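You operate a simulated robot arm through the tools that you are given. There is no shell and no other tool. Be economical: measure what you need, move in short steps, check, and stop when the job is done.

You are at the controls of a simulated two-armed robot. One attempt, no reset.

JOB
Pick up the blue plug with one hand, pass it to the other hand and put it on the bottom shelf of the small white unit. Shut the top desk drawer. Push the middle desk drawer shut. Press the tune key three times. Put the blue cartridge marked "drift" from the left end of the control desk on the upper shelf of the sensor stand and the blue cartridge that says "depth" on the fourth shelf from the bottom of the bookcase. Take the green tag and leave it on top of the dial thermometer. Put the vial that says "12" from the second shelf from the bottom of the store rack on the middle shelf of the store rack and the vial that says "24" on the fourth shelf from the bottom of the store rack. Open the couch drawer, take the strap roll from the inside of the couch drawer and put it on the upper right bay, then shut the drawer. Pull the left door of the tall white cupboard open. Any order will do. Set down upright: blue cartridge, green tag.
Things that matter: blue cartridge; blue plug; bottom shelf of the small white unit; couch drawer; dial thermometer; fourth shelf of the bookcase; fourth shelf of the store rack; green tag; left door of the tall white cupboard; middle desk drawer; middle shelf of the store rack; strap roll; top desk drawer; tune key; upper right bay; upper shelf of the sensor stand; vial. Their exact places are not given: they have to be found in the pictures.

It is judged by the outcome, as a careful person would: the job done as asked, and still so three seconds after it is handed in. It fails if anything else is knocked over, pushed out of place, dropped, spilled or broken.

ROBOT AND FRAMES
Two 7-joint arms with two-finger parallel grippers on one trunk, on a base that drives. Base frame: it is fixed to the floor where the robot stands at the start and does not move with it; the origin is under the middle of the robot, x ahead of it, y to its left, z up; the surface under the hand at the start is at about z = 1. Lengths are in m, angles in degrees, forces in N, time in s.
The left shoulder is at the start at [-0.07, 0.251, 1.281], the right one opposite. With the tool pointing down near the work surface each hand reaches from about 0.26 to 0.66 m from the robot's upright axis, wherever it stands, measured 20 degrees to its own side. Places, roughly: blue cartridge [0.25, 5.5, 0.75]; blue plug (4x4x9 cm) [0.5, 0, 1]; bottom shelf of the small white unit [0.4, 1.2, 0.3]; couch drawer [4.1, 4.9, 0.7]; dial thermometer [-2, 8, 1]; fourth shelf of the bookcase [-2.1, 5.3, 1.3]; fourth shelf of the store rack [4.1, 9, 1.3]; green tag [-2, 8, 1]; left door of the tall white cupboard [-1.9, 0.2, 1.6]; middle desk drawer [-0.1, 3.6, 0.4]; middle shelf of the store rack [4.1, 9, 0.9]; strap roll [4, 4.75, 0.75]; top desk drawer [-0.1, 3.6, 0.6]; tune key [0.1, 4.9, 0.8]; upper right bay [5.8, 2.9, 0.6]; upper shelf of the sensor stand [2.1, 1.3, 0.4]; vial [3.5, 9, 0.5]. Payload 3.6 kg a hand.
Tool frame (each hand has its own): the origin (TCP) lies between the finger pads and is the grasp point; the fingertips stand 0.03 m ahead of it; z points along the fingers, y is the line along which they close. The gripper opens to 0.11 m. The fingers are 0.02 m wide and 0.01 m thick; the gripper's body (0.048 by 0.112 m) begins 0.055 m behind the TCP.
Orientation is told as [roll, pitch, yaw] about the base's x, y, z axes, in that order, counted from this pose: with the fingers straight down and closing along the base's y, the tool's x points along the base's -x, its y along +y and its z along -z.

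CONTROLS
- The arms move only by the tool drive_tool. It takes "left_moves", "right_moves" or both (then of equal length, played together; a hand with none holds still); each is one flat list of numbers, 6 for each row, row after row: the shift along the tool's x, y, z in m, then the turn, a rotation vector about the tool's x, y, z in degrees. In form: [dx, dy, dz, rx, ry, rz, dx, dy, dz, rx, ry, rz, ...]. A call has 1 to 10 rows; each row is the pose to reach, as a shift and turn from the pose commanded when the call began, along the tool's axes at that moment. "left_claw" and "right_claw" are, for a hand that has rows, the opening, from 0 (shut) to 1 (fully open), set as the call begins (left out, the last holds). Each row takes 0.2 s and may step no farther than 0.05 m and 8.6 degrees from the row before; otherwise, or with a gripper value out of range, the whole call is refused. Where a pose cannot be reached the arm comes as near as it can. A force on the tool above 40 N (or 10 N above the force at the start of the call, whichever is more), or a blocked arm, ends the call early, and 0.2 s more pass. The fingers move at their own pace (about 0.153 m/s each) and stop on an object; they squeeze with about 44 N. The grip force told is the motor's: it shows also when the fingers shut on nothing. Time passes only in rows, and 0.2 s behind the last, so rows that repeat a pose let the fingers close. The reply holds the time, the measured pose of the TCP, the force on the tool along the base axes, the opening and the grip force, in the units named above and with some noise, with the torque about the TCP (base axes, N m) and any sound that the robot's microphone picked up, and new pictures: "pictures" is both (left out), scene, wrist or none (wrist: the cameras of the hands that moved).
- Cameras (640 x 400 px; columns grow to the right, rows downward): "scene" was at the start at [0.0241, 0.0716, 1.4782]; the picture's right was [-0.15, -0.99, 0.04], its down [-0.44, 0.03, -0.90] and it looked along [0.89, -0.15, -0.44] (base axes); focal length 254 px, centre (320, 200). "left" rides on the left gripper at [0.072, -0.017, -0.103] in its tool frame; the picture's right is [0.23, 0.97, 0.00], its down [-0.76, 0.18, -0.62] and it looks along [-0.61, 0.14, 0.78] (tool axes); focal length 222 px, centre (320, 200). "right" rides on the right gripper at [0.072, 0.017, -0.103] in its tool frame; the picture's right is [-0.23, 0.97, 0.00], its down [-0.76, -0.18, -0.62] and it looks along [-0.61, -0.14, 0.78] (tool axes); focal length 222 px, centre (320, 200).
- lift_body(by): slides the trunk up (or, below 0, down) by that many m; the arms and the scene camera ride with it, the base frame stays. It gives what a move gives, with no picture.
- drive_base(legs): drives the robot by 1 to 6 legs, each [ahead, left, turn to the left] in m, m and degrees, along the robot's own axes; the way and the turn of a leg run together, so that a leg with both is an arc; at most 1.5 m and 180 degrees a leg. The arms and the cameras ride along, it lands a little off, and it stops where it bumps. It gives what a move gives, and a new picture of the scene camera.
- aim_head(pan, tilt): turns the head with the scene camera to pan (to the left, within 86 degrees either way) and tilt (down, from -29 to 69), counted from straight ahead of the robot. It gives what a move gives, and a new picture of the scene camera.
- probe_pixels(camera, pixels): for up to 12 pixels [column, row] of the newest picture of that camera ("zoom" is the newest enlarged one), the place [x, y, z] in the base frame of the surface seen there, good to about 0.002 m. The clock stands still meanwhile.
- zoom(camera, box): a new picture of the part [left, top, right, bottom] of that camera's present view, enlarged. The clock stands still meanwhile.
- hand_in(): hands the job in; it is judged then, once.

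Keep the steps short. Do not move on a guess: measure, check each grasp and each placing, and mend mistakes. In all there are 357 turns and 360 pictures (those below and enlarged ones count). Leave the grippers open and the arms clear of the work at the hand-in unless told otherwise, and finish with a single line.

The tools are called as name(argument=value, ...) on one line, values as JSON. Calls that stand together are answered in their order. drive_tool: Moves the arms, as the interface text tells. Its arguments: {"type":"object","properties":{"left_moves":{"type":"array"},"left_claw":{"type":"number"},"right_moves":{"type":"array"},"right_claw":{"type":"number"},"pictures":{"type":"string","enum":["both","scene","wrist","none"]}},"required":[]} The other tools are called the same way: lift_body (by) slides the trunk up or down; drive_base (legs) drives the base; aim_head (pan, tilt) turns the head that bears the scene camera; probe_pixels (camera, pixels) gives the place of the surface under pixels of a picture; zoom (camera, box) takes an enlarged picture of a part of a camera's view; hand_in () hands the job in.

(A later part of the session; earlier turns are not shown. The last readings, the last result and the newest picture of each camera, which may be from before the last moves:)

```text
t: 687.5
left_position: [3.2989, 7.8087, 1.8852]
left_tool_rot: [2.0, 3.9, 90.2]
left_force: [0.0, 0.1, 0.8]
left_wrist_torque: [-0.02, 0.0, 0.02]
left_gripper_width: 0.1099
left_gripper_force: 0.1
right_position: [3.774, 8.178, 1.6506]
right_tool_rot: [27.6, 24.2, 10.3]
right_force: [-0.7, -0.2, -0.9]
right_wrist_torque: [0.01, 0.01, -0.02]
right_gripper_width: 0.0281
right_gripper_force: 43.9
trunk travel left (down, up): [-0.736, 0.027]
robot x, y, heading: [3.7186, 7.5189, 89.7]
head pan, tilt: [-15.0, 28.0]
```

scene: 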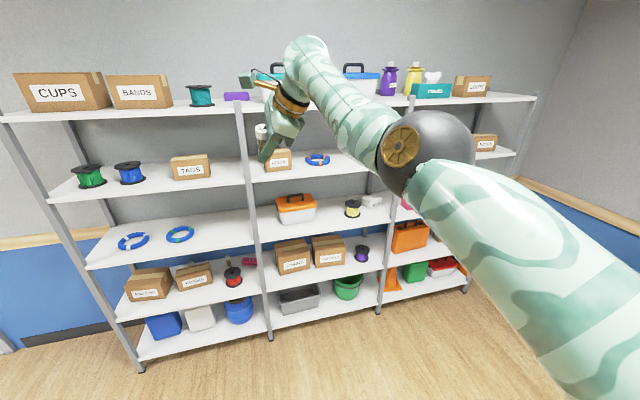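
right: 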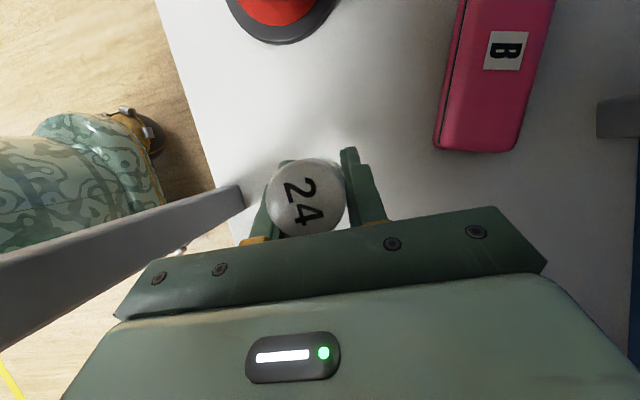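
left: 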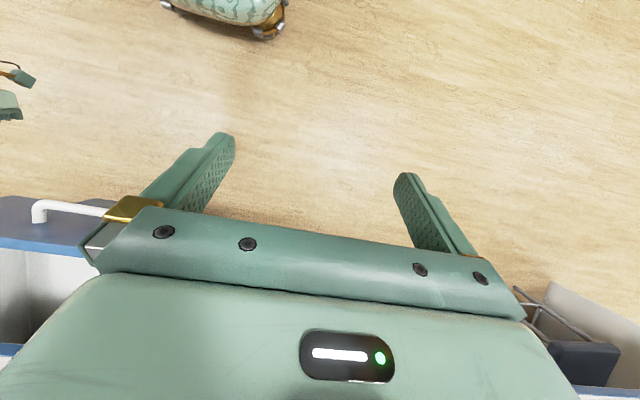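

probe_pixels(camera="scene", pixels=[[335, 160], [345, 168], [360, 172], [305, 168], [317, 160], [278, 160], [222, 170], [340, 152], [365, 178]])

zoom(camera="scene", box=[230, 90, 430, 215])

```text
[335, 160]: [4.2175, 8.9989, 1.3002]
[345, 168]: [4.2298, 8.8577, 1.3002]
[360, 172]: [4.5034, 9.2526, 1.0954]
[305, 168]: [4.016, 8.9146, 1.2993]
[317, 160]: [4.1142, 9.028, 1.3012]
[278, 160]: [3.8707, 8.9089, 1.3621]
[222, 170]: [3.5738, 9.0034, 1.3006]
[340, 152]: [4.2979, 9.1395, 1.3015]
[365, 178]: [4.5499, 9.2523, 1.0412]
```

```text
3.20 times, centred on (330, 152) of scene
```

zoom: 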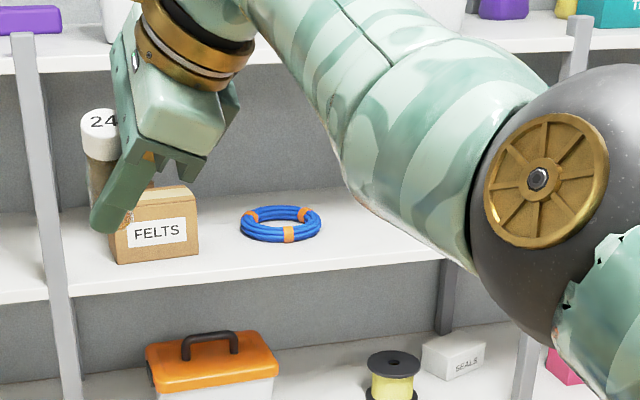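

Fourth shelf z = 1.30; free spot at about (4.23, 8.93). Shift right and lower the trunk, then restore the hand's orientation.

drive_base(legs=[[0, -0.456, 0]])

lift_body(by=-0.15)

drive_tool(right_moves=[0, 0, 0, 5, -0.1, 2.4, 0, 0, 0, 10, -0.2, 4.8, 0, 0, 0, 15, -0.4, 7.3, 0, 0, 0, 20, -0.5, 9.7, 0, 0, 0, 25, -0.6, 12.1, 0, 0, 0, 25, -0.6, 12.1], pictures="scene")

```text
t: 690.3
left_position: [3.756, 7.8094, 1.8854]
left_tool_rot: [2.0, 3.9, 89.8]
left_force: [-0.7, 0.1, 0.2]
left_wrist_torque: [0.03, -0.05, 0.0]
left_gripper_width: 0.1101
left_gripper_force: 0.0
right_position: [4.2333, 8.1744, 1.6491]
right_tool_rot: [27.6, 24.0, 9.9]
right_force: [0.5, -0.5, -1.0]
right_wrist_torque: [0.0, -0.03, 0.0]
right_gripper_width: 0.0276
right_gripper_force: 44.0
trunk travel left (down, up): [-0.736, 0.027]
robot x, y, heading: [4.1755, 7.5145, 89.7]
head pan, tilt: [-15.0, 28.0]
```

scene: 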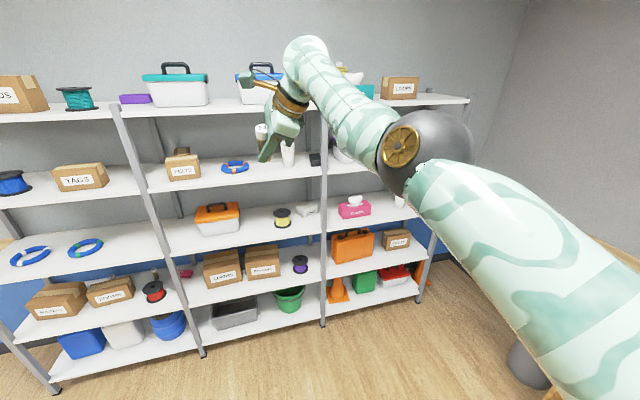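

```text
t: 692.0
left_position: [3.7579, 7.808, 1.7368]
left_tool_rot: [2.0, 3.8, 89.8]
left_force: [0.2, -0.5, 0.1]
left_wrist_torque: [0.01, 0.02, 0.0]
left_gripper_width: 0.1099
left_gripper_force: 0.1
right_position: [4.2347, 8.1749, 1.5016]
right_tool_rot: [27.5, 24.2, 9.9]
right_force: [0.2, -0.4, -1.0]
right_wrist_torque: [0.01, -0.02, 0.03]
right_gripper_width: 0.0279
right_gripper_force: 43.6
trunk travel left (down, up): [-0.586, 0.177]
robot x, y, heading: [4.1764, 7.5144, 89.5]
head pan, tilt: [-15.0, 28.0]
```

```text
t: 693.4
left_position: [3.7589, 7.8088, 1.7373]
left_tool_rot: [2.0, 4.0, 89.8]
left_force: [0.1, 0.6, 0.7]
left_wrist_torque: [0.03, -0.01, 0.01]
left_gripper_width: 0.1101
left_gripper_force: 0.1
right_position: [4.2856, 8.1026, 1.4857]
right_tool_rot: [-3.2, 26.2, -3.3]
right_force: [0.3, -0.7, -0.5]
right_wrist_torque: [0.02, 0.03, -0.01]
right_gripper_width: 0.028
right_gripper_force: 44.6
right hand out of reach, approached as far as the arm can: row 1, 2, 3, 4, 5, 6
trunk travel left (down, up): [-0.586, 0.177]
robot x, y, heading: [4.1765, 7.5159, 89.3]
head pan, tilt: [-15.0, 28.0]
```

scene: 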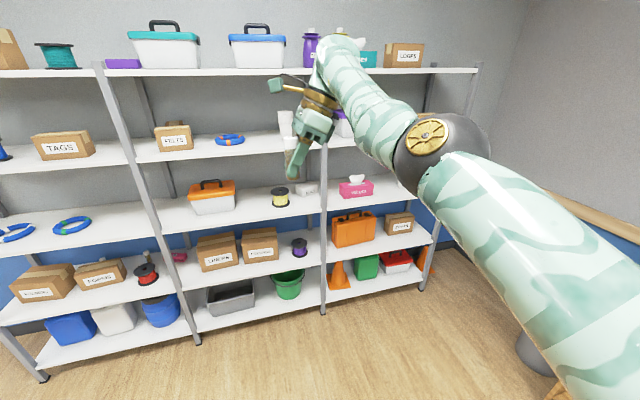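

lift_body(by=-0.09)

drive_base(legs=[[0.35, 0.05, 0]])

zoom(camera="scene", box=[160, 80, 380, 220])

```text
t: 694.7
left_position: [3.7583, 7.809, 1.6474]
left_tool_rot: [2.0, 3.8, 89.8]
left_force: [0.3, 0.2, 0.1]
left_wrist_torque: [0.0, 0.03, -0.02]
left_gripper_width: 0.1101
left_gripper_force: 0.0
right_position: [4.2865, 8.1075, 1.3875]
right_tool_rot: [-4.3, 25.9, -3.7]
right_force: [0.1, 0.8, -0.1]
right_wrist_torque: [-0.01, -0.02, -0.02]
right_gripper_width: 0.0276
right_gripper_force: 44.2
trunk travel left (down, up): [-0.496, 0.267]
robot x, y, heading: [4.1758, 7.5218, 89.2]
head pan, tilt: [-15.0, 28.0]
```

```text
t: 696.9
left_position: [3.7104, 8.1535, 1.6475]
left_tool_rot: [2.0, 3.8, 89.7]
left_force: [0.3, 0.0, -0.3]
left_wrist_torque: [-0.01, 0.0, 0.0]
left_gripper_width: 0.1101
left_gripper_force: 0.1
right_position: [4.2415, 8.4518, 1.3865]
right_tool_rot: [-4.2, 26.0, -3.7]
right_force: [0.2, 0.5, -0.9]
right_wrist_torque: [-0.04, -0.02, 0.0]
right_gripper_width: 0.0279
right_gripper_force: 43.9
trunk travel left (down, up): [-0.496, 0.267]
robot x, y, heading: [4.129, 7.8581, 89.1]
head pan, tilt: [-15.0, 28.0]
```

scene: 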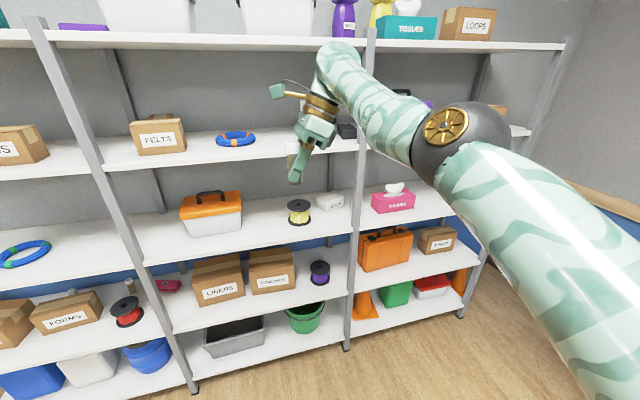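

```text
2.86 times, centred on (270, 150) of scene
```

zoom: 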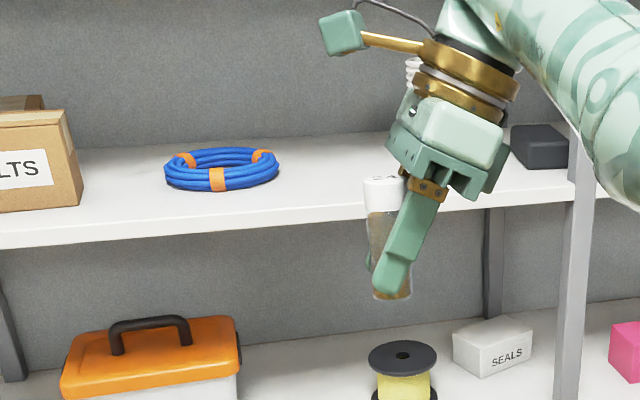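

probe_pixels(camera="zoom", pixels=[[411, 72], [408, 65], [375, 130], [300, 190], [340, 200], [545, 140], [280, 170], [270, 40], [350, 160]])

```text
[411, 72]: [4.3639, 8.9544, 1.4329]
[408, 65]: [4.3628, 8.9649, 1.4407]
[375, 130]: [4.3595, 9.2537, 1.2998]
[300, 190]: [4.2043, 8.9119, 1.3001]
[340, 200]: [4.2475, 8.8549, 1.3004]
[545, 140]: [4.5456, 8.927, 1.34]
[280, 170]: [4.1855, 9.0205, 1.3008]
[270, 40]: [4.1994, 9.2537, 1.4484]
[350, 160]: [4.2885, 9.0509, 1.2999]
```

Target (4.17, 8.89) clear of the ring and cup. Drive in.

drive_base(legs=[[0, 0.072, 0.5], [0.43, 0, 0]])

zoom(camera="right", box=[0, 0, 640, 400])

```text
t: 700.2
left_position: [3.6365, 8.5844, 1.6477]
left_tool_rot: [2.0, 3.8, 90.5]
left_force: [-0.1, -0.2, 0.0]
left_wrist_torque: [0.01, 0.05, 0.01]
left_gripper_width: 0.1098
left_gripper_force: 0.2
right_position: [4.1603, 8.8909, 1.3869]
right_tool_rot: [-4.3, 26.0, -2.8]
right_force: [0.5, 0.1, -1.0]
right_wrist_torque: [0.01, 0.0, 0.0]
right_gripper_width: 0.028
right_gripper_force: 43.8
trunk travel left (down, up): [-0.496, 0.267]
robot x, y, heading: [4.0604, 8.3008, 90.3]
head pan, tilt: [-15.0, 28.0]
```

scene: 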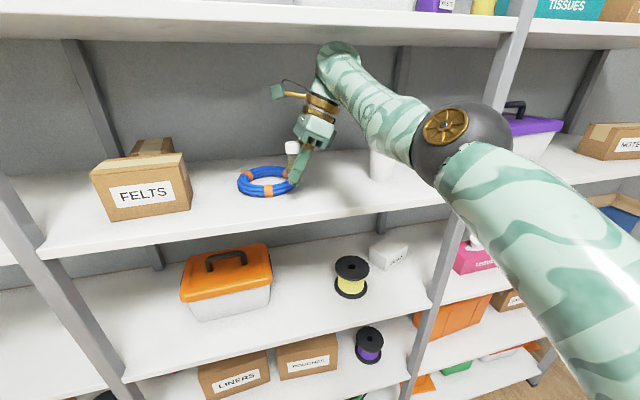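

```text
1.00 times, centred on (320, 200) of right (not enlarged: the box is as wide or as high as the picture)
```

zoom: 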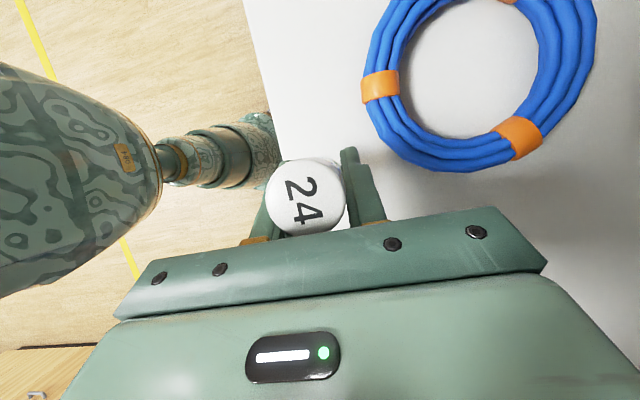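

probe_pixels(camera="zoom", pixels=[[400, 150], [440, 170], [370, 110], [510, 150], [375, 180], [300, 130], [262, 100]])

```text
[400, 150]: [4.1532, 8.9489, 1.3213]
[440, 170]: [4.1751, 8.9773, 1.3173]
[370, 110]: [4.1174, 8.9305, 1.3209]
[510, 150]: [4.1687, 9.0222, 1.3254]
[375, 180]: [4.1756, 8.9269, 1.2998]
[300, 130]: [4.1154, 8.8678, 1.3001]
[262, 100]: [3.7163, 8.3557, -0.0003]
```

Lower toward the shelf with the trunk.

lift_body(by=-0.04)

drive_tool(right_moves=[-0.001, 0, 0.002, 0, 0, 0, -0.0018, 0, 0.0036, 0, 0, 0], pictures="wrist")

```text
t: 701.0
left_position: [3.6361, 8.5832, 1.6078]
left_tool_rot: [2.0, 3.8, 90.6]
left_force: [-0.3, 0.4, 0.3]
left_wrist_torque: [0.02, -0.02, -0.04]
left_gripper_width: 0.1099
left_gripper_force: 0.0
right_position: [4.1606, 8.8957, 1.3411]
right_tool_rot: [-4.9, 26.0, -3.2]
right_force: [0.1, -0.2, -0.5]
right_wrist_torque: [0.01, -0.02, -0.02]
right_gripper_width: 0.0279
right_gripper_force: 43.5
trunk travel left (down, up): [-0.456, 0.307]
robot x, y, heading: [4.0622, 8.2981, 90.4]
head pan, tilt: [-15.0, 28.0]
```

```text
t: 701.6
left_position: [3.6358, 8.5831, 1.6057]
left_tool_rot: [2.0, 3.8, 90.6]
left_force: [0.1, 0.8, -0.6]
left_wrist_torque: [0.01, 0.01, 0.0]
left_gripper_width: 0.1103
left_gripper_force: 0.1
right_position: [4.1605, 8.8962, 1.3395]
right_tool_rot: [-5.1, 26.0, -3.1]
right_force: [0.0, 0.1, 5.0]
right_wrist_torque: [0.1, 0.02, -0.01]
right_gripper_width: 0.0279
right_gripper_force: 43.7
trunk travel left (down, up): [-0.456, 0.307]
robot x, y, heading: [4.0585, 8.2951, 90.3]
head pan, tilt: [-15.0, 28.0]
```

right: 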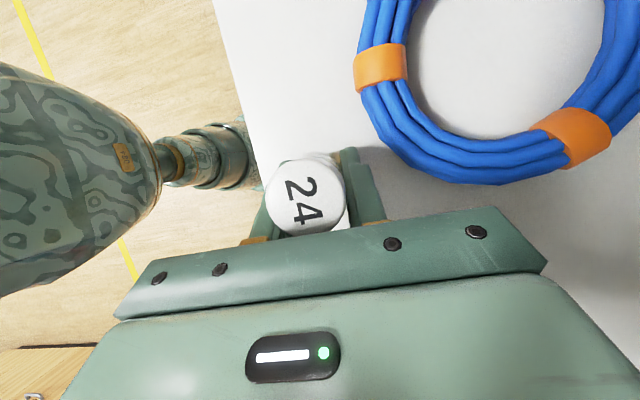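

Contact (5 N). Release.

drive_tool(right_moves=[0, 0, 0, 0, 0, 0, 0, 0, 0, 0, 0, 0], right_claw=0.42, pictures="wrist")

```text
t: 702.2
left_position: [3.6359, 8.584, 1.6072]
left_tool_rot: [2.0, 3.9, 90.5]
left_force: [0.9, -1.2, 0.3]
left_wrist_torque: [0.0, -0.05, -0.01]
left_gripper_width: 0.1099
left_gripper_force: 0.1
right_position: [4.1608, 8.8969, 1.3387]
right_tool_rot: [-5.2, 25.9, -3.2]
right_force: [0.4, -0.2, 0.3]
right_wrist_torque: [0.01, -0.04, 0.05]
right_gripper_width: 0.046
right_gripper_force: 0.2
trunk travel left (down, up): [-0.456, 0.307]
robot x, y, heading: [4.0612, 8.2987, 90.1]
head pan, tilt: [-15.0, 28.0]
```

right: 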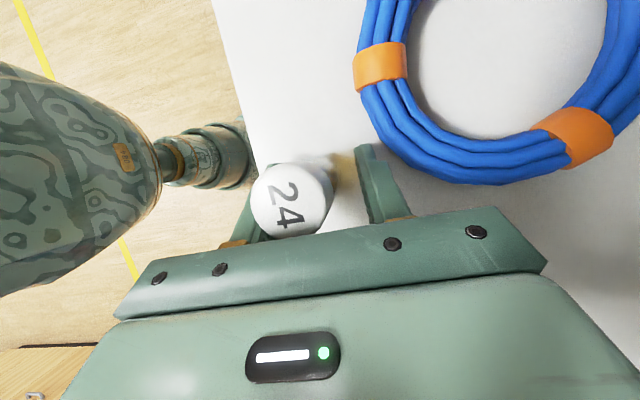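

drive_tool(right_moves=[0, -0.007, 0, 0, 0, 0, 0, -0.007, -0.02, 0, 0, 0, 0, -0.007, -0.04, 0, 0, 0, 0, -0.007, -0.06, 0, 0, 0, 0, -0.007, -0.08, 0, 0, 0], pictures="wrist")

```text
t: 703.5
left_position: [3.6385, 8.583, 1.6083]
left_tool_rot: [2.1, 3.7, 90.6]
left_force: [-0.1, -1.0, 0.5]
left_wrist_torque: [0.04, 0.0, 0.01]
left_gripper_width: 0.1098
left_gripper_force: 0.0
right_position: [4.1974, 8.8784, 1.3933]
right_tool_rot: [-5.0, 26.0, -3.0]
right_force: [0.2, 0.0, -0.2]
right_wrist_torque: [0.03, 0.01, 0.0]
right_gripper_width: 0.0461
right_gripper_force: 0.0
right hand out of reach, approached as far as the arm can: row 1, 3, 4, 5
trunk travel left (down, up): [-0.456, 0.307]
robot x, y, heading: [4.0611, 8.2973, 90.4]
head pan, tilt: [-15.0, 28.0]
```

right: 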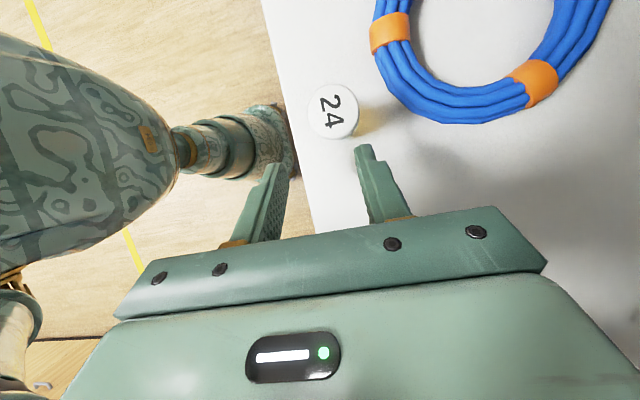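

The vial stands. Shift right 4 cm clear of it, then back out.

drive_base(legs=[[0, -0.04, 0], [-0.45, 0, 0]])

zoom(camera="scene", box=[100, 80, 420, 250])

```text
t: 706.7
left_position: [3.679, 8.1314, 1.607]
left_tool_rot: [2.0, 3.8, 90.5]
left_force: [0.7, 0.3, 0.0]
left_wrist_torque: [-0.02, 0.01, 0.0]
left_gripper_width: 0.1099
left_gripper_force: 0.0
right_position: [4.237, 8.4269, 1.3934]
right_tool_rot: [-5.0, 25.9, -3.2]
right_force: [0.1, 0.2, -0.2]
right_wrist_torque: [0.03, 0.0, -0.03]
right_gripper_width: 0.0463
right_gripper_force: 0.1
trunk travel left (down, up): [-0.456, 0.307]
robot x, y, heading: [4.1033, 7.8419, 90.3]
head pan, tilt: [-15.0, 28.0]
```

scene: 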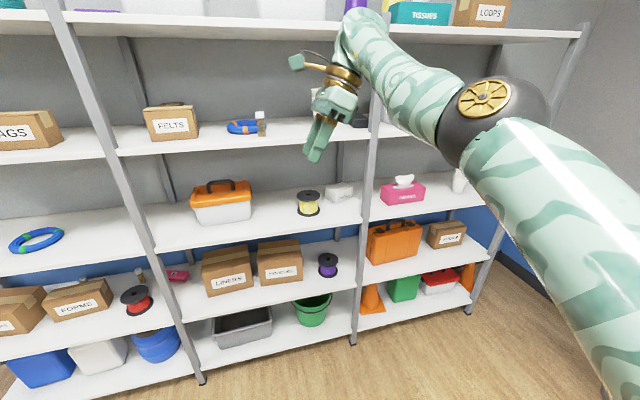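

```text
2.00 times, centred on (260, 165) of scene
```

zoom: 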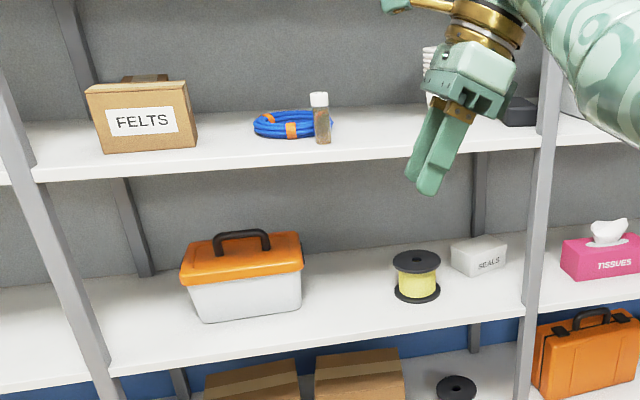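

"24" stands on the fourth shelf. For "12", behind the reel and left of the post, the left hand (mirrored lean) suits. Back off and move the right hand aside, then bring the left hand forward and down.

drive_base(legs=[[-0.45, 0, 0]])

drive_tool(right_moves=[-0.03, 0, -0.015, 0, 0, 0, -0.06, 0, -0.03, 0, 0, 0, -0.09, 0, -0.045, 0, 0, 0, -0.12, 0, -0.06, 0, 0, 0], right_claw=1, pictures="none")

drive_tool(left_moves=[-0.02, -0.016, 0.03, 0, 0, 0, -0.04, -0.032, 0.06, 0, 0, 0, -0.06, -0.048, 0.09, 0, 0, 0, -0.08, -0.064, 0.12, 0, 0, 0, -0.1, -0.08, 0.15, 0, 0, 0, -0.12, -0.096, 0.18, 0, 0, 0, -0.14, -0.112, 0.21, 0, 0, 0, -0.16, -0.128, 0.24, 0, 0, 0, -0.18, -0.144, 0.27, 0, 0, 0, -0.2, -0.16, 0.3, 0, 0, 0], pictures="scene")

```text
t: 709.4
left_position: [3.68, 7.6793, 1.6066]
left_tool_rot: [2.0, 3.7, 90.5]
left_force: [-0.8, -0.9, 0.1]
left_wrist_torque: [-0.01, 0.0, -0.01]
left_gripper_width: 0.11
left_gripper_force: 0.1
right_position: [4.2402, 7.9728, 1.3926]
right_tool_rot: [-5.0, 25.9, -3.1]
right_force: [0.4, -0.5, -0.6]
right_wrist_torque: [0.02, 0.02, 0.0]
right_gripper_width: 0.0459
right_gripper_force: 0.0
trunk travel left (down, up): [-0.456, 0.307]
robot x, y, heading: [4.1039, 7.3908, 90.1]
head pan, tilt: [-15.0, 28.0]
```

scene: 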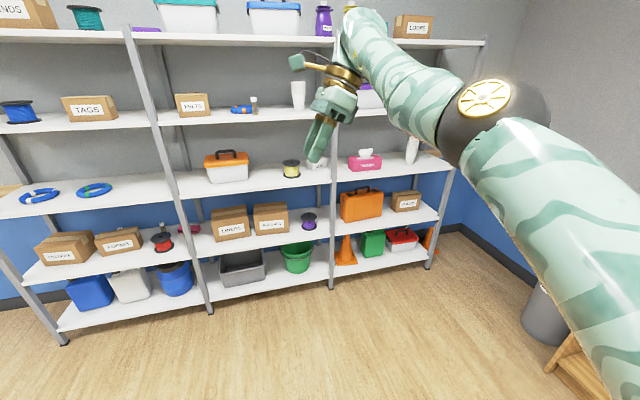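

```text
t: 710.4
left_position: [3.6853, 7.6784, 1.6083]
left_tool_rot: [2.2, 3.8, 90.5]
left_force: [0.2, 0.0, 0.5]
left_wrist_torque: [-0.02, 0.06, 0.0]
left_gripper_width: 0.11
left_gripper_force: 0.0
right_position: [4.3761, 7.9649, 1.3842]
right_tool_rot: [-5.3, 25.7, -3.3]
right_force: [-0.4, 0.8, -0.7]
right_wrist_torque: [0.01, 0.0, 0.0]
right_gripper_width: 0.1101
right_gripper_force: 0.0
right hand out of reach, approached as far as the arm can: row 3, 4
trunk travel left (down, up): [-0.456, 0.307]
robot x, y, heading: [4.1029, 7.3916, 90.2]
head pan, tilt: [-15.0, 28.0]
```

```text
t: 712.6
left_position: [3.829, 7.862, 1.2884]
left_tool_rot: [2.0, 3.9, 90.4]
left_force: [-0.4, -0.4, 1.0]
left_wrist_torque: [0.01, -0.01, -0.02]
left_gripper_width: 0.1101
left_gripper_force: 0.1
right_position: [4.3723, 7.9669, 1.3846]
right_tool_rot: [-5.4, 26.0, -3.2]
right_force: [0.7, -0.6, -0.2]
right_wrist_torque: [-0.03, -0.01, 0.01]
right_gripper_width: 0.1097
right_gripper_force: 0.1
trunk travel left (down, up): [-0.456, 0.307]
robot x, y, heading: [4.1044, 7.39, 90.2]
head pan, tilt: [-15.0, 28.0]
```

scene: 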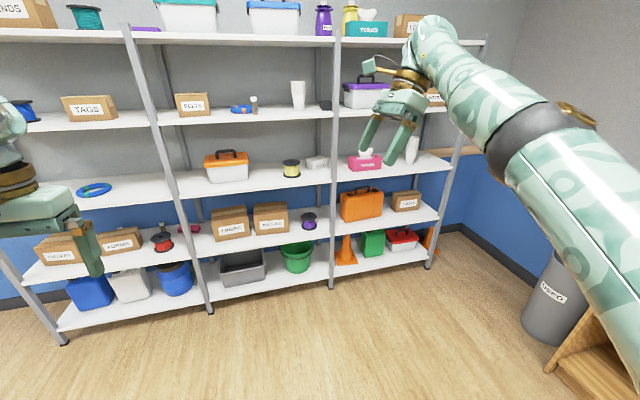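

drive_tool(left_moves=[-0.02, -0.018, 0.03, 0, 0, 0, -0.04, -0.036, 0.06, 0, 0, 0, -0.06, -0.054, 0.09, 0, 0, 0, -0.08, -0.072, 0.12, 0, 0, 0, -0.1, -0.09, 0.15, 0, 0, 0, -0.12, -0.108, 0.18, 0, 0, 0, -0.14, -0.125, 0.21, 0, 0, 0], pictures="none")

aim_head(pan=10, tilt=35)

```text
t: 714.2
left_position: [3.9468, 7.9868, 1.0617]
left_tool_rot: [1.9, 4.0, 90.5]
left_force: [0.3, 0.2, -0.3]
left_wrist_torque: [-0.01, -0.03, -0.02]
left_gripper_width: 0.1101
left_gripper_force: 0.2
left hand out of reach, approached as far as the arm can: row 1, 2, 3, 4, 5
right_position: [4.371, 7.9671, 1.3839]
right_tool_rot: [-5.3, 25.9, -3.2]
right_force: [-0.6, -0.4, 0.1]
right_wrist_torque: [-0.02, 0.02, 0.0]
right_gripper_width: 0.1101
right_gripper_force: 0.1
trunk travel left (down, up): [-0.456, 0.307]
robot x, y, heading: [4.1024, 7.3907, 90.4]
head pan, tilt: [-15.0, 28.0]
no pictures are left
```

```text
t: 715.1
left_position: [3.946, 7.9871, 1.0628]
left_tool_rot: [2.0, 3.9, 90.4]
left_force: [-0.3, -0.8, 0.3]
left_wrist_torque: [-0.01, -0.01, -0.02]
left_gripper_width: 0.1098
left_gripper_force: 0.0
right_position: [4.3713, 7.9671, 1.3859]
right_tool_rot: [-5.3, 26.0, -3.1]
right_force: [0.1, 0.5, 0.2]
right_wrist_torque: [0.05, -0.02, -0.01]
right_gripper_width: 0.1099
right_gripper_force: 0.0
trunk travel left (down, up): [-0.456, 0.307]
robot x, y, heading: [4.1042, 7.3887, 90.2]
head pan, tilt: [10.0, 35.0]
```

Pictures are used up; I'll finish with measured positions and force/pose readings. Re-orient the left hand to the mirrored lean.

drive_tool(left_moves=[0, 0, 0, 1.89, 1.375, -7.29, 0, 0, 0, 3.78, 2.75, -14.6, 0, 0, 0, 5.66, 4.13, -21.9, 0, 0, 0, 7.55, 5.5, -29.2, 0, 0, 0, 9.44, 6.88, -36.5, 0, 0, 0, 11.3, 8.25, -43.75, 0, 0, 0, 13.2, 9.63, -51, 0, 0, 0, 15.1, 11, -58.3, 0, 0, 0, 17, 12.4, -65.6, 0, 0, 0, 18.9, 13.75, -72.9], left_claw=0.6, pictures="none")

drive_tool(left_moves=[0, 0, 0, 1.89, 1.375, -7.29, 0, 0, 0, 3.78, 2.75, -14.6, 0, 0, 0, 3.78, 2.75, -14.6], pictures="none")

probe_pixels(camera="scene", pixels=[[162, 225], [162, 228], [162, 222], [160, 226], [164, 226], [162, 238], [125, 240], [137, 240], [110, 180], [140, 195], [150, 185], [165, 195]])

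```text
t: 717.3
left_position: [3.9445, 7.9858, 1.0647]
left_tool_rot: [-2.1, 20.1, 164.7]
left_force: [-0.3, -0.1, -0.1]
left_wrist_torque: [-0.02, -0.04, 0.0]
left_gripper_width: 0.0661
left_gripper_force: 0.1
right_position: [4.3719, 7.967, 1.386]
right_tool_rot: [-5.3, 26.0, -3.2]
right_force: [-1.1, 0.8, -0.8]
right_wrist_torque: [-0.01, -0.02, 0.01]
right_gripper_width: 0.1101
right_gripper_force: 0.1
trunk travel left (down, up): [-0.456, 0.307]
robot x, y, heading: [4.1054, 7.3903, 90.1]
head pan, tilt: [10.0, 35.0]
no pictures are left
```

```text
t: 718.1
left_position: [3.9455, 7.9864, 1.0653]
left_tool_rot: [-0.2, 23.1, -179.7]
left_force: [0.2, 0.3, -0.4]
left_wrist_torque: [0.0, 0.01, -0.03]
left_gripper_width: 0.0659
left_gripper_force: 0.0
right_position: [4.371, 7.9653, 1.3857]
right_tool_rot: [-5.3, 26.0, -3.2]
right_force: [0.6, -0.5, -1.1]
right_wrist_torque: [0.01, 0.01, 0.03]
right_gripper_width: 0.1101
right_gripper_force: 0.1
trunk travel left (down, up): [-0.456, 0.307]
robot x, y, heading: [4.1042, 7.3917, 90.2]
head pan, tilt: [10.0, 35.0]
no pictures are left
```

```text
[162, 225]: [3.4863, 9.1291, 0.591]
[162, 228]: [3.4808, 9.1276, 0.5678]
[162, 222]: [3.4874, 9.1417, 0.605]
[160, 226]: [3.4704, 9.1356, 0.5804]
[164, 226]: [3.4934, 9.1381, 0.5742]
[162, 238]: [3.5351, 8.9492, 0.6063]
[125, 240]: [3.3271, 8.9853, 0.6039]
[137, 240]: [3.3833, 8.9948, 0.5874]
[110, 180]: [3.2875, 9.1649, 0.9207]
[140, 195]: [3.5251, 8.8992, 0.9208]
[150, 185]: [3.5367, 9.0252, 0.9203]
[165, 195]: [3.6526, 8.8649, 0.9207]
```

Left hand is oriented. Now pull the right hand back so it can't enter the rack.

drive_tool(right_moves=[0, -0.03, 0, 0, 0, 0, 0, -0.06, 0, 0, 0, 0, 0, -0.09, 0, 0, 0, 0, 0, -0.12, 0, 0, 0, 0, 0, -0.15, 0, 0, 0, 0, 0, -0.18, 0, 0, 0, 0, 0, -0.21, 0, 0, 0, 0, 0, -0.24, 0, 0, 0, 0, 0, -0.27, 0, 0, 0, 0, 0, -0.3, 0, 0, 0, 0], pictures="none")

```text
t: 720.3
left_position: [3.9457, 7.9854, 1.066]
left_tool_rot: [-0.1, 23.0, -179.8]
left_force: [0.9, -0.2, -0.8]
left_wrist_torque: [0.0, -0.03, 0.01]
left_gripper_width: 0.066
left_gripper_force: 0.1
right_position: [4.3811, 7.6776, 1.4089]
right_tool_rot: [-5.2, 26.0, -3.1]
right_force: [-0.6, 0.0, 0.1]
right_wrist_torque: [-0.01, 0.04, 0.0]
right_gripper_width: 0.1099
right_gripper_force: 0.0
right hand out of reach, approached as far as the arm can: row 1, 10
trunk travel left (down, up): [-0.456, 0.307]
robot x, y, heading: [4.1037, 7.3951, 90.0]
head pan, tilt: [10.0, 35.0]
no pictures are left
```

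lift_body(by=-0.2)

lift_body(by=-0.15)

```text
t: 722.5
left_position: [3.9451, 7.9862, 0.8662]
left_tool_rot: [-0.2, 23.1, -179.9]
left_force: [0.4, -0.3, -0.7]
left_wrist_torque: [0.04, -0.01, 0.01]
left_gripper_width: 0.0658
left_gripper_force: 0.1
right_position: [4.3809, 7.7358, 1.1704]
right_tool_rot: [-14.6, 25.3, -7.2]
right_force: [1.1, -0.8, 0.1]
right_wrist_torque: [0.0, -0.01, 0.0]
right_gripper_width: 0.1101
right_gripper_force: 0.1
trunk travel left (down, up): [-0.256, 0.507]
robot x, y, heading: [4.104, 7.3919, 90.1]
head pan, tilt: [10.0, 35.0]
```

```text
t: 724.2
left_position: [3.9441, 7.9895, 0.6343]
left_tool_rot: [10.0, 22.7, -175.9]
left_force: [0.6, -0.5, -0.8]
left_wrist_torque: [-0.01, -0.01, 0.0]
left_gripper_width: 0.0659
left_gripper_force: 0.1
right_position: [4.3822, 7.8004, 0.9692]
right_tool_rot: [-26.0, 23.6, -12.0]
right_force: [0.4, 0.4, -0.5]
right_wrist_torque: [0.0, -0.01, -0.01]
right_gripper_width: 0.1101
right_gripper_force: 0.0
trunk travel left (down, up): [-0.106, 0.657]
robot x, y, heading: [4.1007, 7.3934, 90.2]
head pan, tilt: [10.0, 35.0]
```

drive_tool(right_moves=[0, -0.028, -0.0015, 0, 0, 0, 0, -0.056, -0.003, 0, 0, 0, 0.001, -0.084, -0.0045, 0, 0, 0, 0.001, -0.112, -0.006, 0, 0, 0, 0.001, -0.14, -0.0075, 0, 0, 0, 0.002, -0.168, -0.009, 0, 0, 0, 0.002, -0.196, -0.0105, 0, 0, 0, 0.002, -0.223, -0.0116, 0, 0, 0], left_moves=[0.001, 0, -0.002, 1, 0, 0.5, 0.002, 0, -0.0045, 2.1, 0, 1, 0.003, 0, -0.007, 3.2, 0.1, 1.4, 0.004, 0, -0.009, 4.2, 0.1, 1.9, 0.005, 0, -0.011, 5.3, 0.2, 2.4, 0.006, 0, -0.0135, 6.3, 0.2, 2.9, 0.007, 0, -0.016, 7.4, 0.3, 3.3, 0.008, 0, -0.018, 8.4, 0.3, 3.8], pictures="none")

```text
t: 726.0
left_position: [3.9308, 8.0056, 0.6499]
left_tool_rot: [0.0, 23.5, -179.9]
left_force: [0.5, 0.0, 0.0]
left_wrist_torque: [0.02, -0.01, 0.05]
left_gripper_width: 0.066
left_gripper_force: 0.1
left hand out of reach, approached as far as the arm can: row 2, 3, 4, 5, 6, 7, 8
right_position: [4.4331, 7.6195, 1.0467]
right_tool_rot: [-27.9, 26.7, -16.1]
right_force: [-0.1, -0.2, 0.8]
right_wrist_torque: [0.0, 0.01, -0.05]
right_gripper_width: 0.11
right_gripper_force: 0.1
right hand out of reach, approached as far as the arm can: row 1, 2, 3, 4, 5, 6, 7, 8
trunk travel left (down, up): [-0.106, 0.657]
robot x, y, heading: [4.1035, 7.3912, 90.2]
head pan, tilt: [10.0, 35.0]
no pictures are left
```

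Both hands are set. Drive to align x (left hand at 3.483), approaching the rack.

drive_base(legs=[[0.45, 0.447, 0]])

```text
t: 729.6
left_position: [3.477, 8.4575, 0.649]
left_tool_rot: [0.2, 23.5, -179.9]
left_force: [0.0, -0.2, 0.4]
left_wrist_torque: [0.0, -0.03, 0.02]
left_gripper_width: 0.0661
left_gripper_force: 0.0
right_position: [3.9805, 8.0747, 1.045]
right_tool_rot: [-28.0, 26.7, -16.2]
right_force: [-0.6, 0.3, 0.4]
right_wrist_torque: [0.0, 0.0, -0.01]
right_gripper_width: 0.1102
right_gripper_force: 0.0
trunk travel left (down, up): [-0.106, 0.657]
robot x, y, heading: [3.6526, 7.8424, 90.1]
head pan, tilt: [10.0, 35.0]
```

drive_base(legs=[[0.3, -0.005, 0]])

drive_base(legs=[[0.2, 0, 0]])

```text
t: 731.6
left_position: [3.4778, 8.762, 0.6483]
left_tool_rot: [0.1, 23.5, -179.5]
left_force: [-0.6, 0.4, -0.1]
left_wrist_torque: [-0.01, -0.01, 0.03]
left_gripper_width: 0.0658
left_gripper_force: 0.1
right_position: [3.9826, 8.3809, 1.046]
right_tool_rot: [-28.1, 26.6, -15.8]
right_force: [-1.2, -0.1, -0.1]
right_wrist_torque: [-0.02, 0.0, 0.0]
right_gripper_width: 0.11
right_gripper_force: 0.1
trunk travel left (down, up): [-0.106, 0.657]
robot x, y, heading: [3.6566, 8.1488, 90.4]
head pan, tilt: [10.0, 35.0]
```

```text
t: 732.9
left_position: [3.4798, 8.8512, 0.6397]
left_tool_rot: [2.2, 23.8, -178.2]
left_force: [0.1, 0.5, -0.3]
left_wrist_torque: [0.02, -0.03, -0.01]
left_gripper_width: 0.0658
left_gripper_force: 0.0
right_position: [3.9823, 8.4862, 1.0457]
right_tool_rot: [-28.0, 26.5, -15.5]
right_force: [0.8, -0.2, 0.2]
right_wrist_torque: [-0.03, 0.0, 0.05]
right_gripper_width: 0.1101
right_gripper_force: 0.1
trunk travel left (down, up): [-0.106, 0.657]
robot x, y, heading: [3.6561, 8.2536, 90.6]
head pan, tilt: [10.0, 35.0]
stopped in leg 1: the robot was blocked; the commanded pose is now the measured one
```

The left arm is blocked by the rack at this depth. I'll back off and use the right hand with a low, nearly horizontal approach over the reel instead.

drive_base(legs=[[-0.7, 0, 0]])

lift_body(by=0.2)

drive_tool(right_moves=[0.0235, 0.031, -0.003, -2.1, -0.4, -1.34, 0.047, 0.062, -0.006, -4.2, -0.8, -2.7, 0.0705, 0.093, -0.01, -6.3, -1.2, -4, 0.094, 0.124, -0.013, -8.4, -1.6, -5.4, 0.1175, 0.155, -0.016, -10.5, -2, -6.7, 0.141, 0.185, -0.019, -12.6, -2.3, -8, 0.1645, 0.216, -0.022, -14.7, -2.7, -9.4, 0.188, 0.247, -0.026, -16.8, -3.1, -10.7, 0.2115, 0.278, -0.029, -18.9, -3.5, -12, 0.235, 0.309, -0.032, -21, -3.9, -13.4], pictures="none")

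```text
t: 736.6
left_position: [3.4843, 8.1608, 0.6397]
left_tool_rot: [2.1, 23.7, -177.9]
left_force: [0.1, 0.6, 0.4]
left_wrist_torque: [0.0, 0.01, 0.02]
left_gripper_width: 0.0659
left_gripper_force: 0.2
right_position: [3.9892, 7.7955, 1.0454]
right_tool_rot: [-28.1, 26.5, -15.4]
right_force: [0.6, 0.0, 0.1]
right_wrist_torque: [0.01, 0.01, 0.02]
right_gripper_width: 0.1098
right_gripper_force: 0.1
trunk travel left (down, up): [-0.106, 0.657]
robot x, y, heading: [3.6612, 7.5605, 90.8]
head pan, tilt: [10.0, 35.0]
```

```text
t: 738.8
left_position: [3.4842, 8.16, 0.8383]
left_tool_rot: [2.1, 23.7, -177.9]
left_force: [-0.1, 0.2, -0.4]
left_wrist_torque: [-0.01, 0.03, -0.02]
left_gripper_width: 0.0661
left_gripper_force: 0.1
right_position: [3.9909, 7.774, 1.2537]
right_tool_rot: [-25.1, 27.4, -13.9]
right_force: [-0.2, 0.3, 0.5]
right_wrist_torque: [0.02, -0.01, 0.04]
right_gripper_width: 0.1099
right_gripper_force: 0.2
trunk travel left (down, up): [-0.306, 0.457]
robot x, y, heading: [3.6631, 7.5634, 90.9]
head pan, tilt: [10.0, 35.0]
```

```text
t: 741.0
left_position: [3.4842, 8.1602, 0.8386]
left_tool_rot: [2.2, 23.7, -177.9]
left_force: [-0.5, 0.3, -1.1]
left_wrist_torque: [0.0, -0.02, 0.01]
left_gripper_width: 0.0659
left_gripper_force: 0.0
right_position: [3.8141, 8.1226, 1.27]
right_tool_rot: [3.2, 26.1, 1.6]
right_force: [-0.4, -0.1, 0.2]
right_wrist_torque: [-0.03, 0.03, 0.03]
right_gripper_width: 0.11
right_gripper_force: 0.0
trunk travel left (down, up): [-0.306, 0.457]
robot x, y, heading: [3.6589, 7.5635, 90.7]
head pan, tilt: [10.0, 35.0]
no pictures are left
```

Rotate the right hand back to pointing ahead/down (yaw 90), then tilt it forward.

drive_tool(right_moves=[0, 0, 0, 0.69, -2.6, -7.475, 0, 0, 0, 1.38, -5.2, -14.95, 0, 0, 0, 2.08, -7.8, -22.4, 0, 0, 0, 2.77, -10.4, -29.9, 0, 0, 0, 3.46, -13, -37.4, 0, 0, 0, 4.15, -15.6, -44.85, 0, 0, 0, 4.84, -18.2, -52.3, 0, 0, 0, 5.53, -20.8, -59.8, 0, 0, 0, 6.22, -23.4, -67.3, 0, 0, 0, 6.92, -26, -74.75], pictures="none")

drive_tool(right_moves=[0, 0, 0, 0.69, -2.6, -7.475, 0, 0, 0, 1.38, -5.2, -14.95, 0, 0, 0, 1.38, -5.2, -14.95], pictures="none")

drive_tool(right_moves=[0, 0, 0, 0, -6, 0, 0, 0, 0, 0, -12, 0, 0, 0, 0, 0, -18, 0, 0, 0, 0, 0, -24, 0, 0, 0, 0, 0, -30, 0, 0, 0, 0, 0, -36, 0, 0, 0, 0, 0, -42, 0, 0, 0, 0, 0, -48, 0], pictures="none")

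```text
t: 743.2
left_position: [3.4842, 8.1608, 0.8392]
left_tool_rot: [2.1, 23.8, -177.9]
left_force: [1.6, 0.3, -0.4]
left_wrist_torque: [-0.04, -0.01, -0.01]
left_gripper_width: 0.0659
left_gripper_force: 0.1
right_position: [3.831, 8.1359, 1.2852]
right_tool_rot: [7.3, -9.5, 70.0]
right_force: [-0.2, 0.6, -1.4]
right_wrist_torque: [0.0, -0.05, -0.04]
right_gripper_width: 0.1102
right_gripper_force: 0.0
right hand out of reach, approached as far as the arm can: row 7, 8, 9, 10
trunk travel left (down, up): [-0.306, 0.457]
robot x, y, heading: [3.665, 7.5605, 91.0]
head pan, tilt: [10.0, 35.0]
no pictures are left
```

```text
t: 744.0
left_position: [3.4847, 8.1596, 0.8402]
left_tool_rot: [2.2, 23.8, -177.8]
left_force: [0.6, 0.4, 0.8]
left_wrist_torque: [-0.01, -0.01, -0.03]
left_gripper_width: 0.0661
left_gripper_force: 0.0
right_position: [3.8391, 8.1445, 1.2901]
right_tool_rot: [4.0, -14.4, 80.8]
right_force: [-0.1, 0.1, -0.2]
right_wrist_torque: [-0.01, 0.05, 0.01]
right_gripper_width: 0.1101
right_gripper_force: 0.0
right hand out of reach, approached as far as the arm can: row 1, 2, 3
trunk travel left (down, up): [-0.306, 0.457]
robot x, y, heading: [3.6627, 7.5562, 90.7]
head pan, tilt: [10.0, 35.0]
no pictures are left
```

```text
t: 745.8
left_position: [3.4839, 8.159, 0.8403]
left_tool_rot: [2.3, 23.7, -177.9]
left_force: [0.6, -0.6, 0.6]
left_wrist_torque: [0.0, 0.03, 0.01]
left_gripper_width: 0.066
left_gripper_force: 0.0
right_position: [3.9602, 8.1645, 1.3363]
right_tool_rot: [8.7, -62.0, 74.0]
right_force: [-0.1, -0.7, 1.2]
right_wrist_torque: [-0.01, 0.0, 0.01]
right_gripper_width: 0.1101
right_gripper_force: 0.2
right hand out of reach, approached as far as the arm can: row 1, 2, 3, 4, 5, 6, 7, 8
trunk travel left (down, up): [-0.306, 0.457]
robot x, y, heading: [3.6629, 7.5565, 91.0]
head pan, tilt: [10.0, 35.0]
no pictures are left
```

drive_tool(right_moves=[0.026, 0.005, 0.0125, -0.5, -0.2, -0.7, 0.052, 0.011, 0.025, -1, -0.4, -1.4, 0.078, 0.016, 0.0375, -1.5, -0.6, -2.1, 0.104, 0.022, 0.05, -2, -0.8, -2.8, 0.13, 0.027, 0.0625, -2.5, -1, -3.5, 0.156, 0.032, 0.075, -3, -1.3, -4.2, 0.182, 0.038, 0.0875, -3.6, -1.6, -4.9, 0.208, 0.043, 0.1, -4.2, -1.9, -5.6, 0.234, 0.049, 0.1125, -4.9, -2.1, -6.4, 0.26, 0.054, 0.125, -5.6, -2.4, -7.3], right_claw=0.6, pictures="none")

lift_body(by=-0.2)

```text
t: 748.0
left_position: [3.4832, 8.1598, 0.8397]
left_tool_rot: [2.1, 23.7, -177.9]
left_force: [0.1, 0.9, 0.0]
left_wrist_torque: [0.01, -0.04, 0.01]
left_gripper_width: 0.066
left_gripper_force: 0.2
right_position: [3.9595, 8.1871, 1.0442]
right_tool_rot: [-0.2, -64.9, 90.4]
right_force: [0.4, 0.6, 0.2]
right_wrist_torque: [0.0, 0.0, 0.03]
right_gripper_width: 0.0662
right_gripper_force: 0.0
right hand out of reach, approached as far as the arm can: row 1, 2, 3, 4, 5, 6, 7, 8, 9, 10
trunk travel left (down, up): [-0.306, 0.457]
robot x, y, heading: [3.6622, 7.5591, 90.8]
head pan, tilt: [10.0, 35.0]
no pictures are left
```

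```text
t: 750.2
left_position: [3.4837, 8.1603, 0.6318]
left_tool_rot: [3.1, 23.7, -177.6]
left_force: [0.1, 0.0, 0.0]
left_wrist_torque: [0.03, -0.02, -0.02]
left_gripper_width: 0.0658
left_gripper_force: 0.0
right_position: [3.9619, 8.216, 0.7314]
right_tool_rot: [-0.3, -53.1, 90.5]
right_force: [0.4, 0.1, 0.6]
right_wrist_torque: [0.01, 0.03, 0.02]
right_gripper_width: 0.066
right_gripper_force: 0.0
trunk travel left (down, up): [-0.106, 0.657]
robot x, y, heading: [3.6587, 7.5626, 90.8]
head pan, tilt: [10.0, 35.0]
```

Retract the left hand too.

drive_tool(left_moves=[0, 0.033, -0.005, 0, 0, 0, 0, 0.066, -0.01, 0, 0, 0, 0, 0.1, -0.015, 0, 0, 0, 0, 0.133, -0.02, 0, 0, 0, 0, 0.166, -0.025, 0, 0, 0, 0, 0.2, -0.03, 0, 0, 0, 0, 0.233, -0.04, 0, 0, 0, 0, 0.266, -0.05, 0, 0, 0, 0, 0.3, -0.06, 0, 0, 0, 0, 0.33, -0.07, 0, 0, 0], pictures="none")

```text
t: 752.4
left_position: [3.4189, 7.8944, 0.6821]
left_tool_rot: [3.1, 23.9, -177.6]
left_force: [-0.4, 0.3, 0.3]
left_wrist_torque: [0.01, 0.01, 0.0]
left_gripper_width: 0.0661
left_gripper_force: 0.0
left hand out of reach, approached as far as the arm can: row 1, 2, 3, 4, 5, 6, 7, 8, 9, 10
right_position: [3.961, 8.2157, 0.7322]
right_tool_rot: [-0.4, -52.9, 90.4]
right_force: [-0.1, 0.1, -0.1]
right_wrist_torque: [0.03, -0.02, 0.03]
right_gripper_width: 0.0659
right_gripper_force: 0.1
trunk travel left (down, up): [-0.106, 0.657]
robot x, y, heading: [3.6635, 7.5629, 90.5]
head pan, tilt: [10.0, 35.0]
no pictures are left
```

Lower the right hand to z≈0.655 and align its x with the vial (3.483).

drive_tool(right_moves=[0.015, 0, 0.011, 0, 0, 0, 0.03, 0, 0.023, 0, 0, 0, 0.046, 0, 0.035, 0, 0, 0, 0.062, 0, 0.0465, 0, 0, 0], pictures="none")

drive_base(legs=[[0.3, 0.48, -0.5]])

```text
t: 753.4
left_position: [3.4195, 7.8944, 0.6826]
left_tool_rot: [3.3, 23.9, -177.6]
left_force: [-0.1, -0.5, -0.3]
left_wrist_torque: [-0.01, -0.01, -0.02]
left_gripper_width: 0.0662
left_gripper_force: 0.0
right_position: [3.9608, 8.2153, 0.6536]
right_tool_rot: [-0.2, -53.0, 90.5]
right_force: [0.2, 0.1, 0.1]
right_wrist_torque: [-0.02, 0.01, 0.0]
right_gripper_width: 0.0657
right_gripper_force: 0.1
trunk travel left (down, up): [-0.106, 0.657]
robot x, y, heading: [3.663, 7.5536, 90.9]
head pan, tilt: [10.0, 35.0]
no pictures are left
```

```text
t: 756.6
left_position: [2.9299, 8.1919, 0.6818]
left_tool_rot: [3.2, 23.7, -177.5]
left_force: [-0.7, 0.3, -0.1]
left_wrist_torque: [-0.02, 0.01, 0.01]
left_gripper_width: 0.0661
left_gripper_force: 0.0
right_position: [3.4726, 8.5133, 0.6531]
right_tool_rot: [-0.2, -53.0, 90.4]
right_force: [0.4, -0.4, -0.1]
right_wrist_torque: [-0.01, 0.03, 0.02]
right_gripper_width: 0.066
right_gripper_force: 0.1
trunk travel left (down, up): [-0.106, 0.657]
robot x, y, heading: [3.1754, 7.8592, 90.6]
head pan, tilt: [10.0, 35.0]
```

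drive_base(legs=[[0.22, -0.012, -0.6]])

drive_base(legs=[[0.15, 0, 0]])

```text
t: 758.3
left_position: [2.9451, 8.4159, 0.6822]
left_tool_rot: [3.2, 23.9, -178.2]
left_force: [0.0, 0.0, -1.0]
left_wrist_torque: [-0.03, -0.02, -0.02]
left_gripper_width: 0.066
left_gripper_force: 0.0
right_position: [3.4906, 8.7304, 0.6531]
right_tool_rot: [-0.4, -53.0, 89.6]
right_force: [-0.2, 0.8, -0.4]
right_wrist_torque: [0.01, 0.0, -0.03]
right_gripper_width: 0.0663
right_gripper_force: 0.0
trunk travel left (down, up): [-0.106, 0.657]
robot x, y, heading: [3.1829, 8.0751, 90.2]
head pan, tilt: [10.0, 35.0]
```

```text
t: 759.7
left_position: [2.9419, 8.563, 0.6811]
left_tool_rot: [3.2, 23.9, -178.0]
left_force: [-0.2, 0.5, -1.1]
left_wrist_torque: [-0.01, -0.02, 0.02]
left_gripper_width: 0.0661
left_gripper_force: 0.0
right_position: [3.4874, 8.8794, 0.6533]
right_tool_rot: [-0.3, -53.0, 89.9]
right_force: [-0.5, 0.4, 0.2]
right_wrist_torque: [0.06, 0.02, -0.01]
right_gripper_width: 0.0663
right_gripper_force: 0.1
trunk travel left (down, up): [-0.106, 0.657]
robot x, y, heading: [3.18, 8.2283, 90.0]
head pan, tilt: [10.0, 35.0]
```

drive_base(legs=[[0.11, 0, 0]])

drive_tool(right_moves=[-0.012, 0.001, 0.016, 0, 0, 0, -0.024, 0.002, 0.032, 0, 0, 0, -0.036, 0.003, 0.048, 0, 0, 0, -0.048, 0.004, 0.064, 0, 0, 0, -0.06, 0.004, 0.08, 0, 0, 0, -0.072, 0.004, 0.096, 0, 0, 0], pictures="none")

```text
t: 761.0
left_position: [2.9445, 8.6618, 0.6852]
left_tool_rot: [2.9, 23.8, -178.4]
left_force: [-0.9, 0.5, 0.5]
left_wrist_torque: [0.0, 0.01, 0.01]
left_gripper_width: 0.0658
left_gripper_force: 0.0
right_position: [3.4884, 8.9698, 0.6509]
right_tool_rot: [-0.2, -52.3, 89.6]
right_force: [0.0, 0.1, 0.7]
right_wrist_torque: [0.01, 0.01, -0.03]
right_gripper_width: 0.066
right_gripper_force: 0.1
trunk travel left (down, up): [-0.106, 0.657]
robot x, y, heading: [3.1816, 8.3298, 89.9]
head pan, tilt: [10.0, 35.0]
stopped in leg 1: the robot was blocked; the commanded pose is now the measured one
```

```text
t: 762.6
left_position: [2.971, 8.6623, 0.6838]
left_tool_rot: [3.0, 23.9, 178.0]
left_force: [1.3, -0.4, 0.1]
left_wrist_torque: [-0.02, 0.1, 0.0]
left_gripper_width: 0.0661
left_gripper_force: 0.0
right_position: [3.5341, 9.0516, 0.6443]
right_tool_rot: [-0.3, -51.5, 86.4]
right_force: [-0.9, 0.0, -0.1]
right_wrist_torque: [-0.02, -0.07, -0.05]
right_gripper_width: 0.0661
right_gripper_force: 0.1
trunk travel left (down, up): [-0.106, 0.657]
robot x, y, heading: [3.1921, 8.3154, 86.8]
head pan, tilt: [10.0, 35.0]
stopped in row 6 (right hand): the arm was blocked; the commanded pose is now the measured one
no pictures are left
```

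The right forearm is touching the rack (not the hand). Back off, square up, lower the shoulder and try again.

drive_base(legs=[[-0.25, 0, 0]])

drive_base(legs=[[-0.1, 0, 3.2]])

lift_body(by=-0.09)

```text
t: 764.4
left_position: [2.954, 8.4173, 0.6811]
left_tool_rot: [3.4, 24.0, 178.4]
left_force: [-0.2, -0.5, 0.9]
left_wrist_torque: [0.0, -0.03, 0.02]
left_gripper_width: 0.0659
left_gripper_force: 0.0
right_position: [3.5183, 8.811, 0.6411]
right_tool_rot: [-0.7, -51.4, 86.6]
right_force: [0.4, 0.1, 0.6]
right_wrist_torque: [0.0, -0.01, -0.01]
right_gripper_width: 0.0659
right_gripper_force: 0.0
trunk travel left (down, up): [-0.106, 0.657]
robot x, y, heading: [3.1738, 8.0648, 87.0]
head pan, tilt: [10.0, 35.0]
```

```text
t: 765.5
left_position: [2.9314, 8.3031, 0.6802]
left_tool_rot: [3.5, 24.0, -178.3]
left_force: [-0.5, -0.3, 0.4]
left_wrist_torque: [0.01, 0.0, -0.01]
left_gripper_width: 0.0662
left_gripper_force: 0.0
right_position: [3.4722, 8.7281, 0.6419]
right_tool_rot: [-0.6, -51.5, 89.9]
right_force: [0.4, 0.0, 0.3]
right_wrist_torque: [0.02, -0.02, -0.01]
right_gripper_width: 0.0659
right_gripper_force: 0.0
trunk travel left (down, up): [-0.106, 0.657]
robot x, y, heading: [3.1751, 7.9675, 89.9]
head pan, tilt: [10.0, 35.0]
```

```text
t: 766.8
left_position: [2.9326, 8.3043, 0.5696]
left_tool_rot: [10.7, 23.5, -175.3]
left_force: [0.6, -0.9, -0.2]
left_wrist_torque: [-0.02, 0.0, 0.01]
left_gripper_width: 0.0659
left_gripper_force: 0.0
right_position: [3.4728, 8.7289, 0.5509]
right_tool_rot: [-0.6, -51.5, 90.0]
right_force: [0.2, -1.4, 0.3]
right_wrist_torque: [-0.02, 0.0, -0.04]
right_gripper_width: 0.0659
right_gripper_force: 0.1
trunk travel left (down, up): [-0.016, 0.747]
robot x, y, heading: [3.1748, 7.9649, 90.1]
head pan, tilt: [10.0, 35.0]
```

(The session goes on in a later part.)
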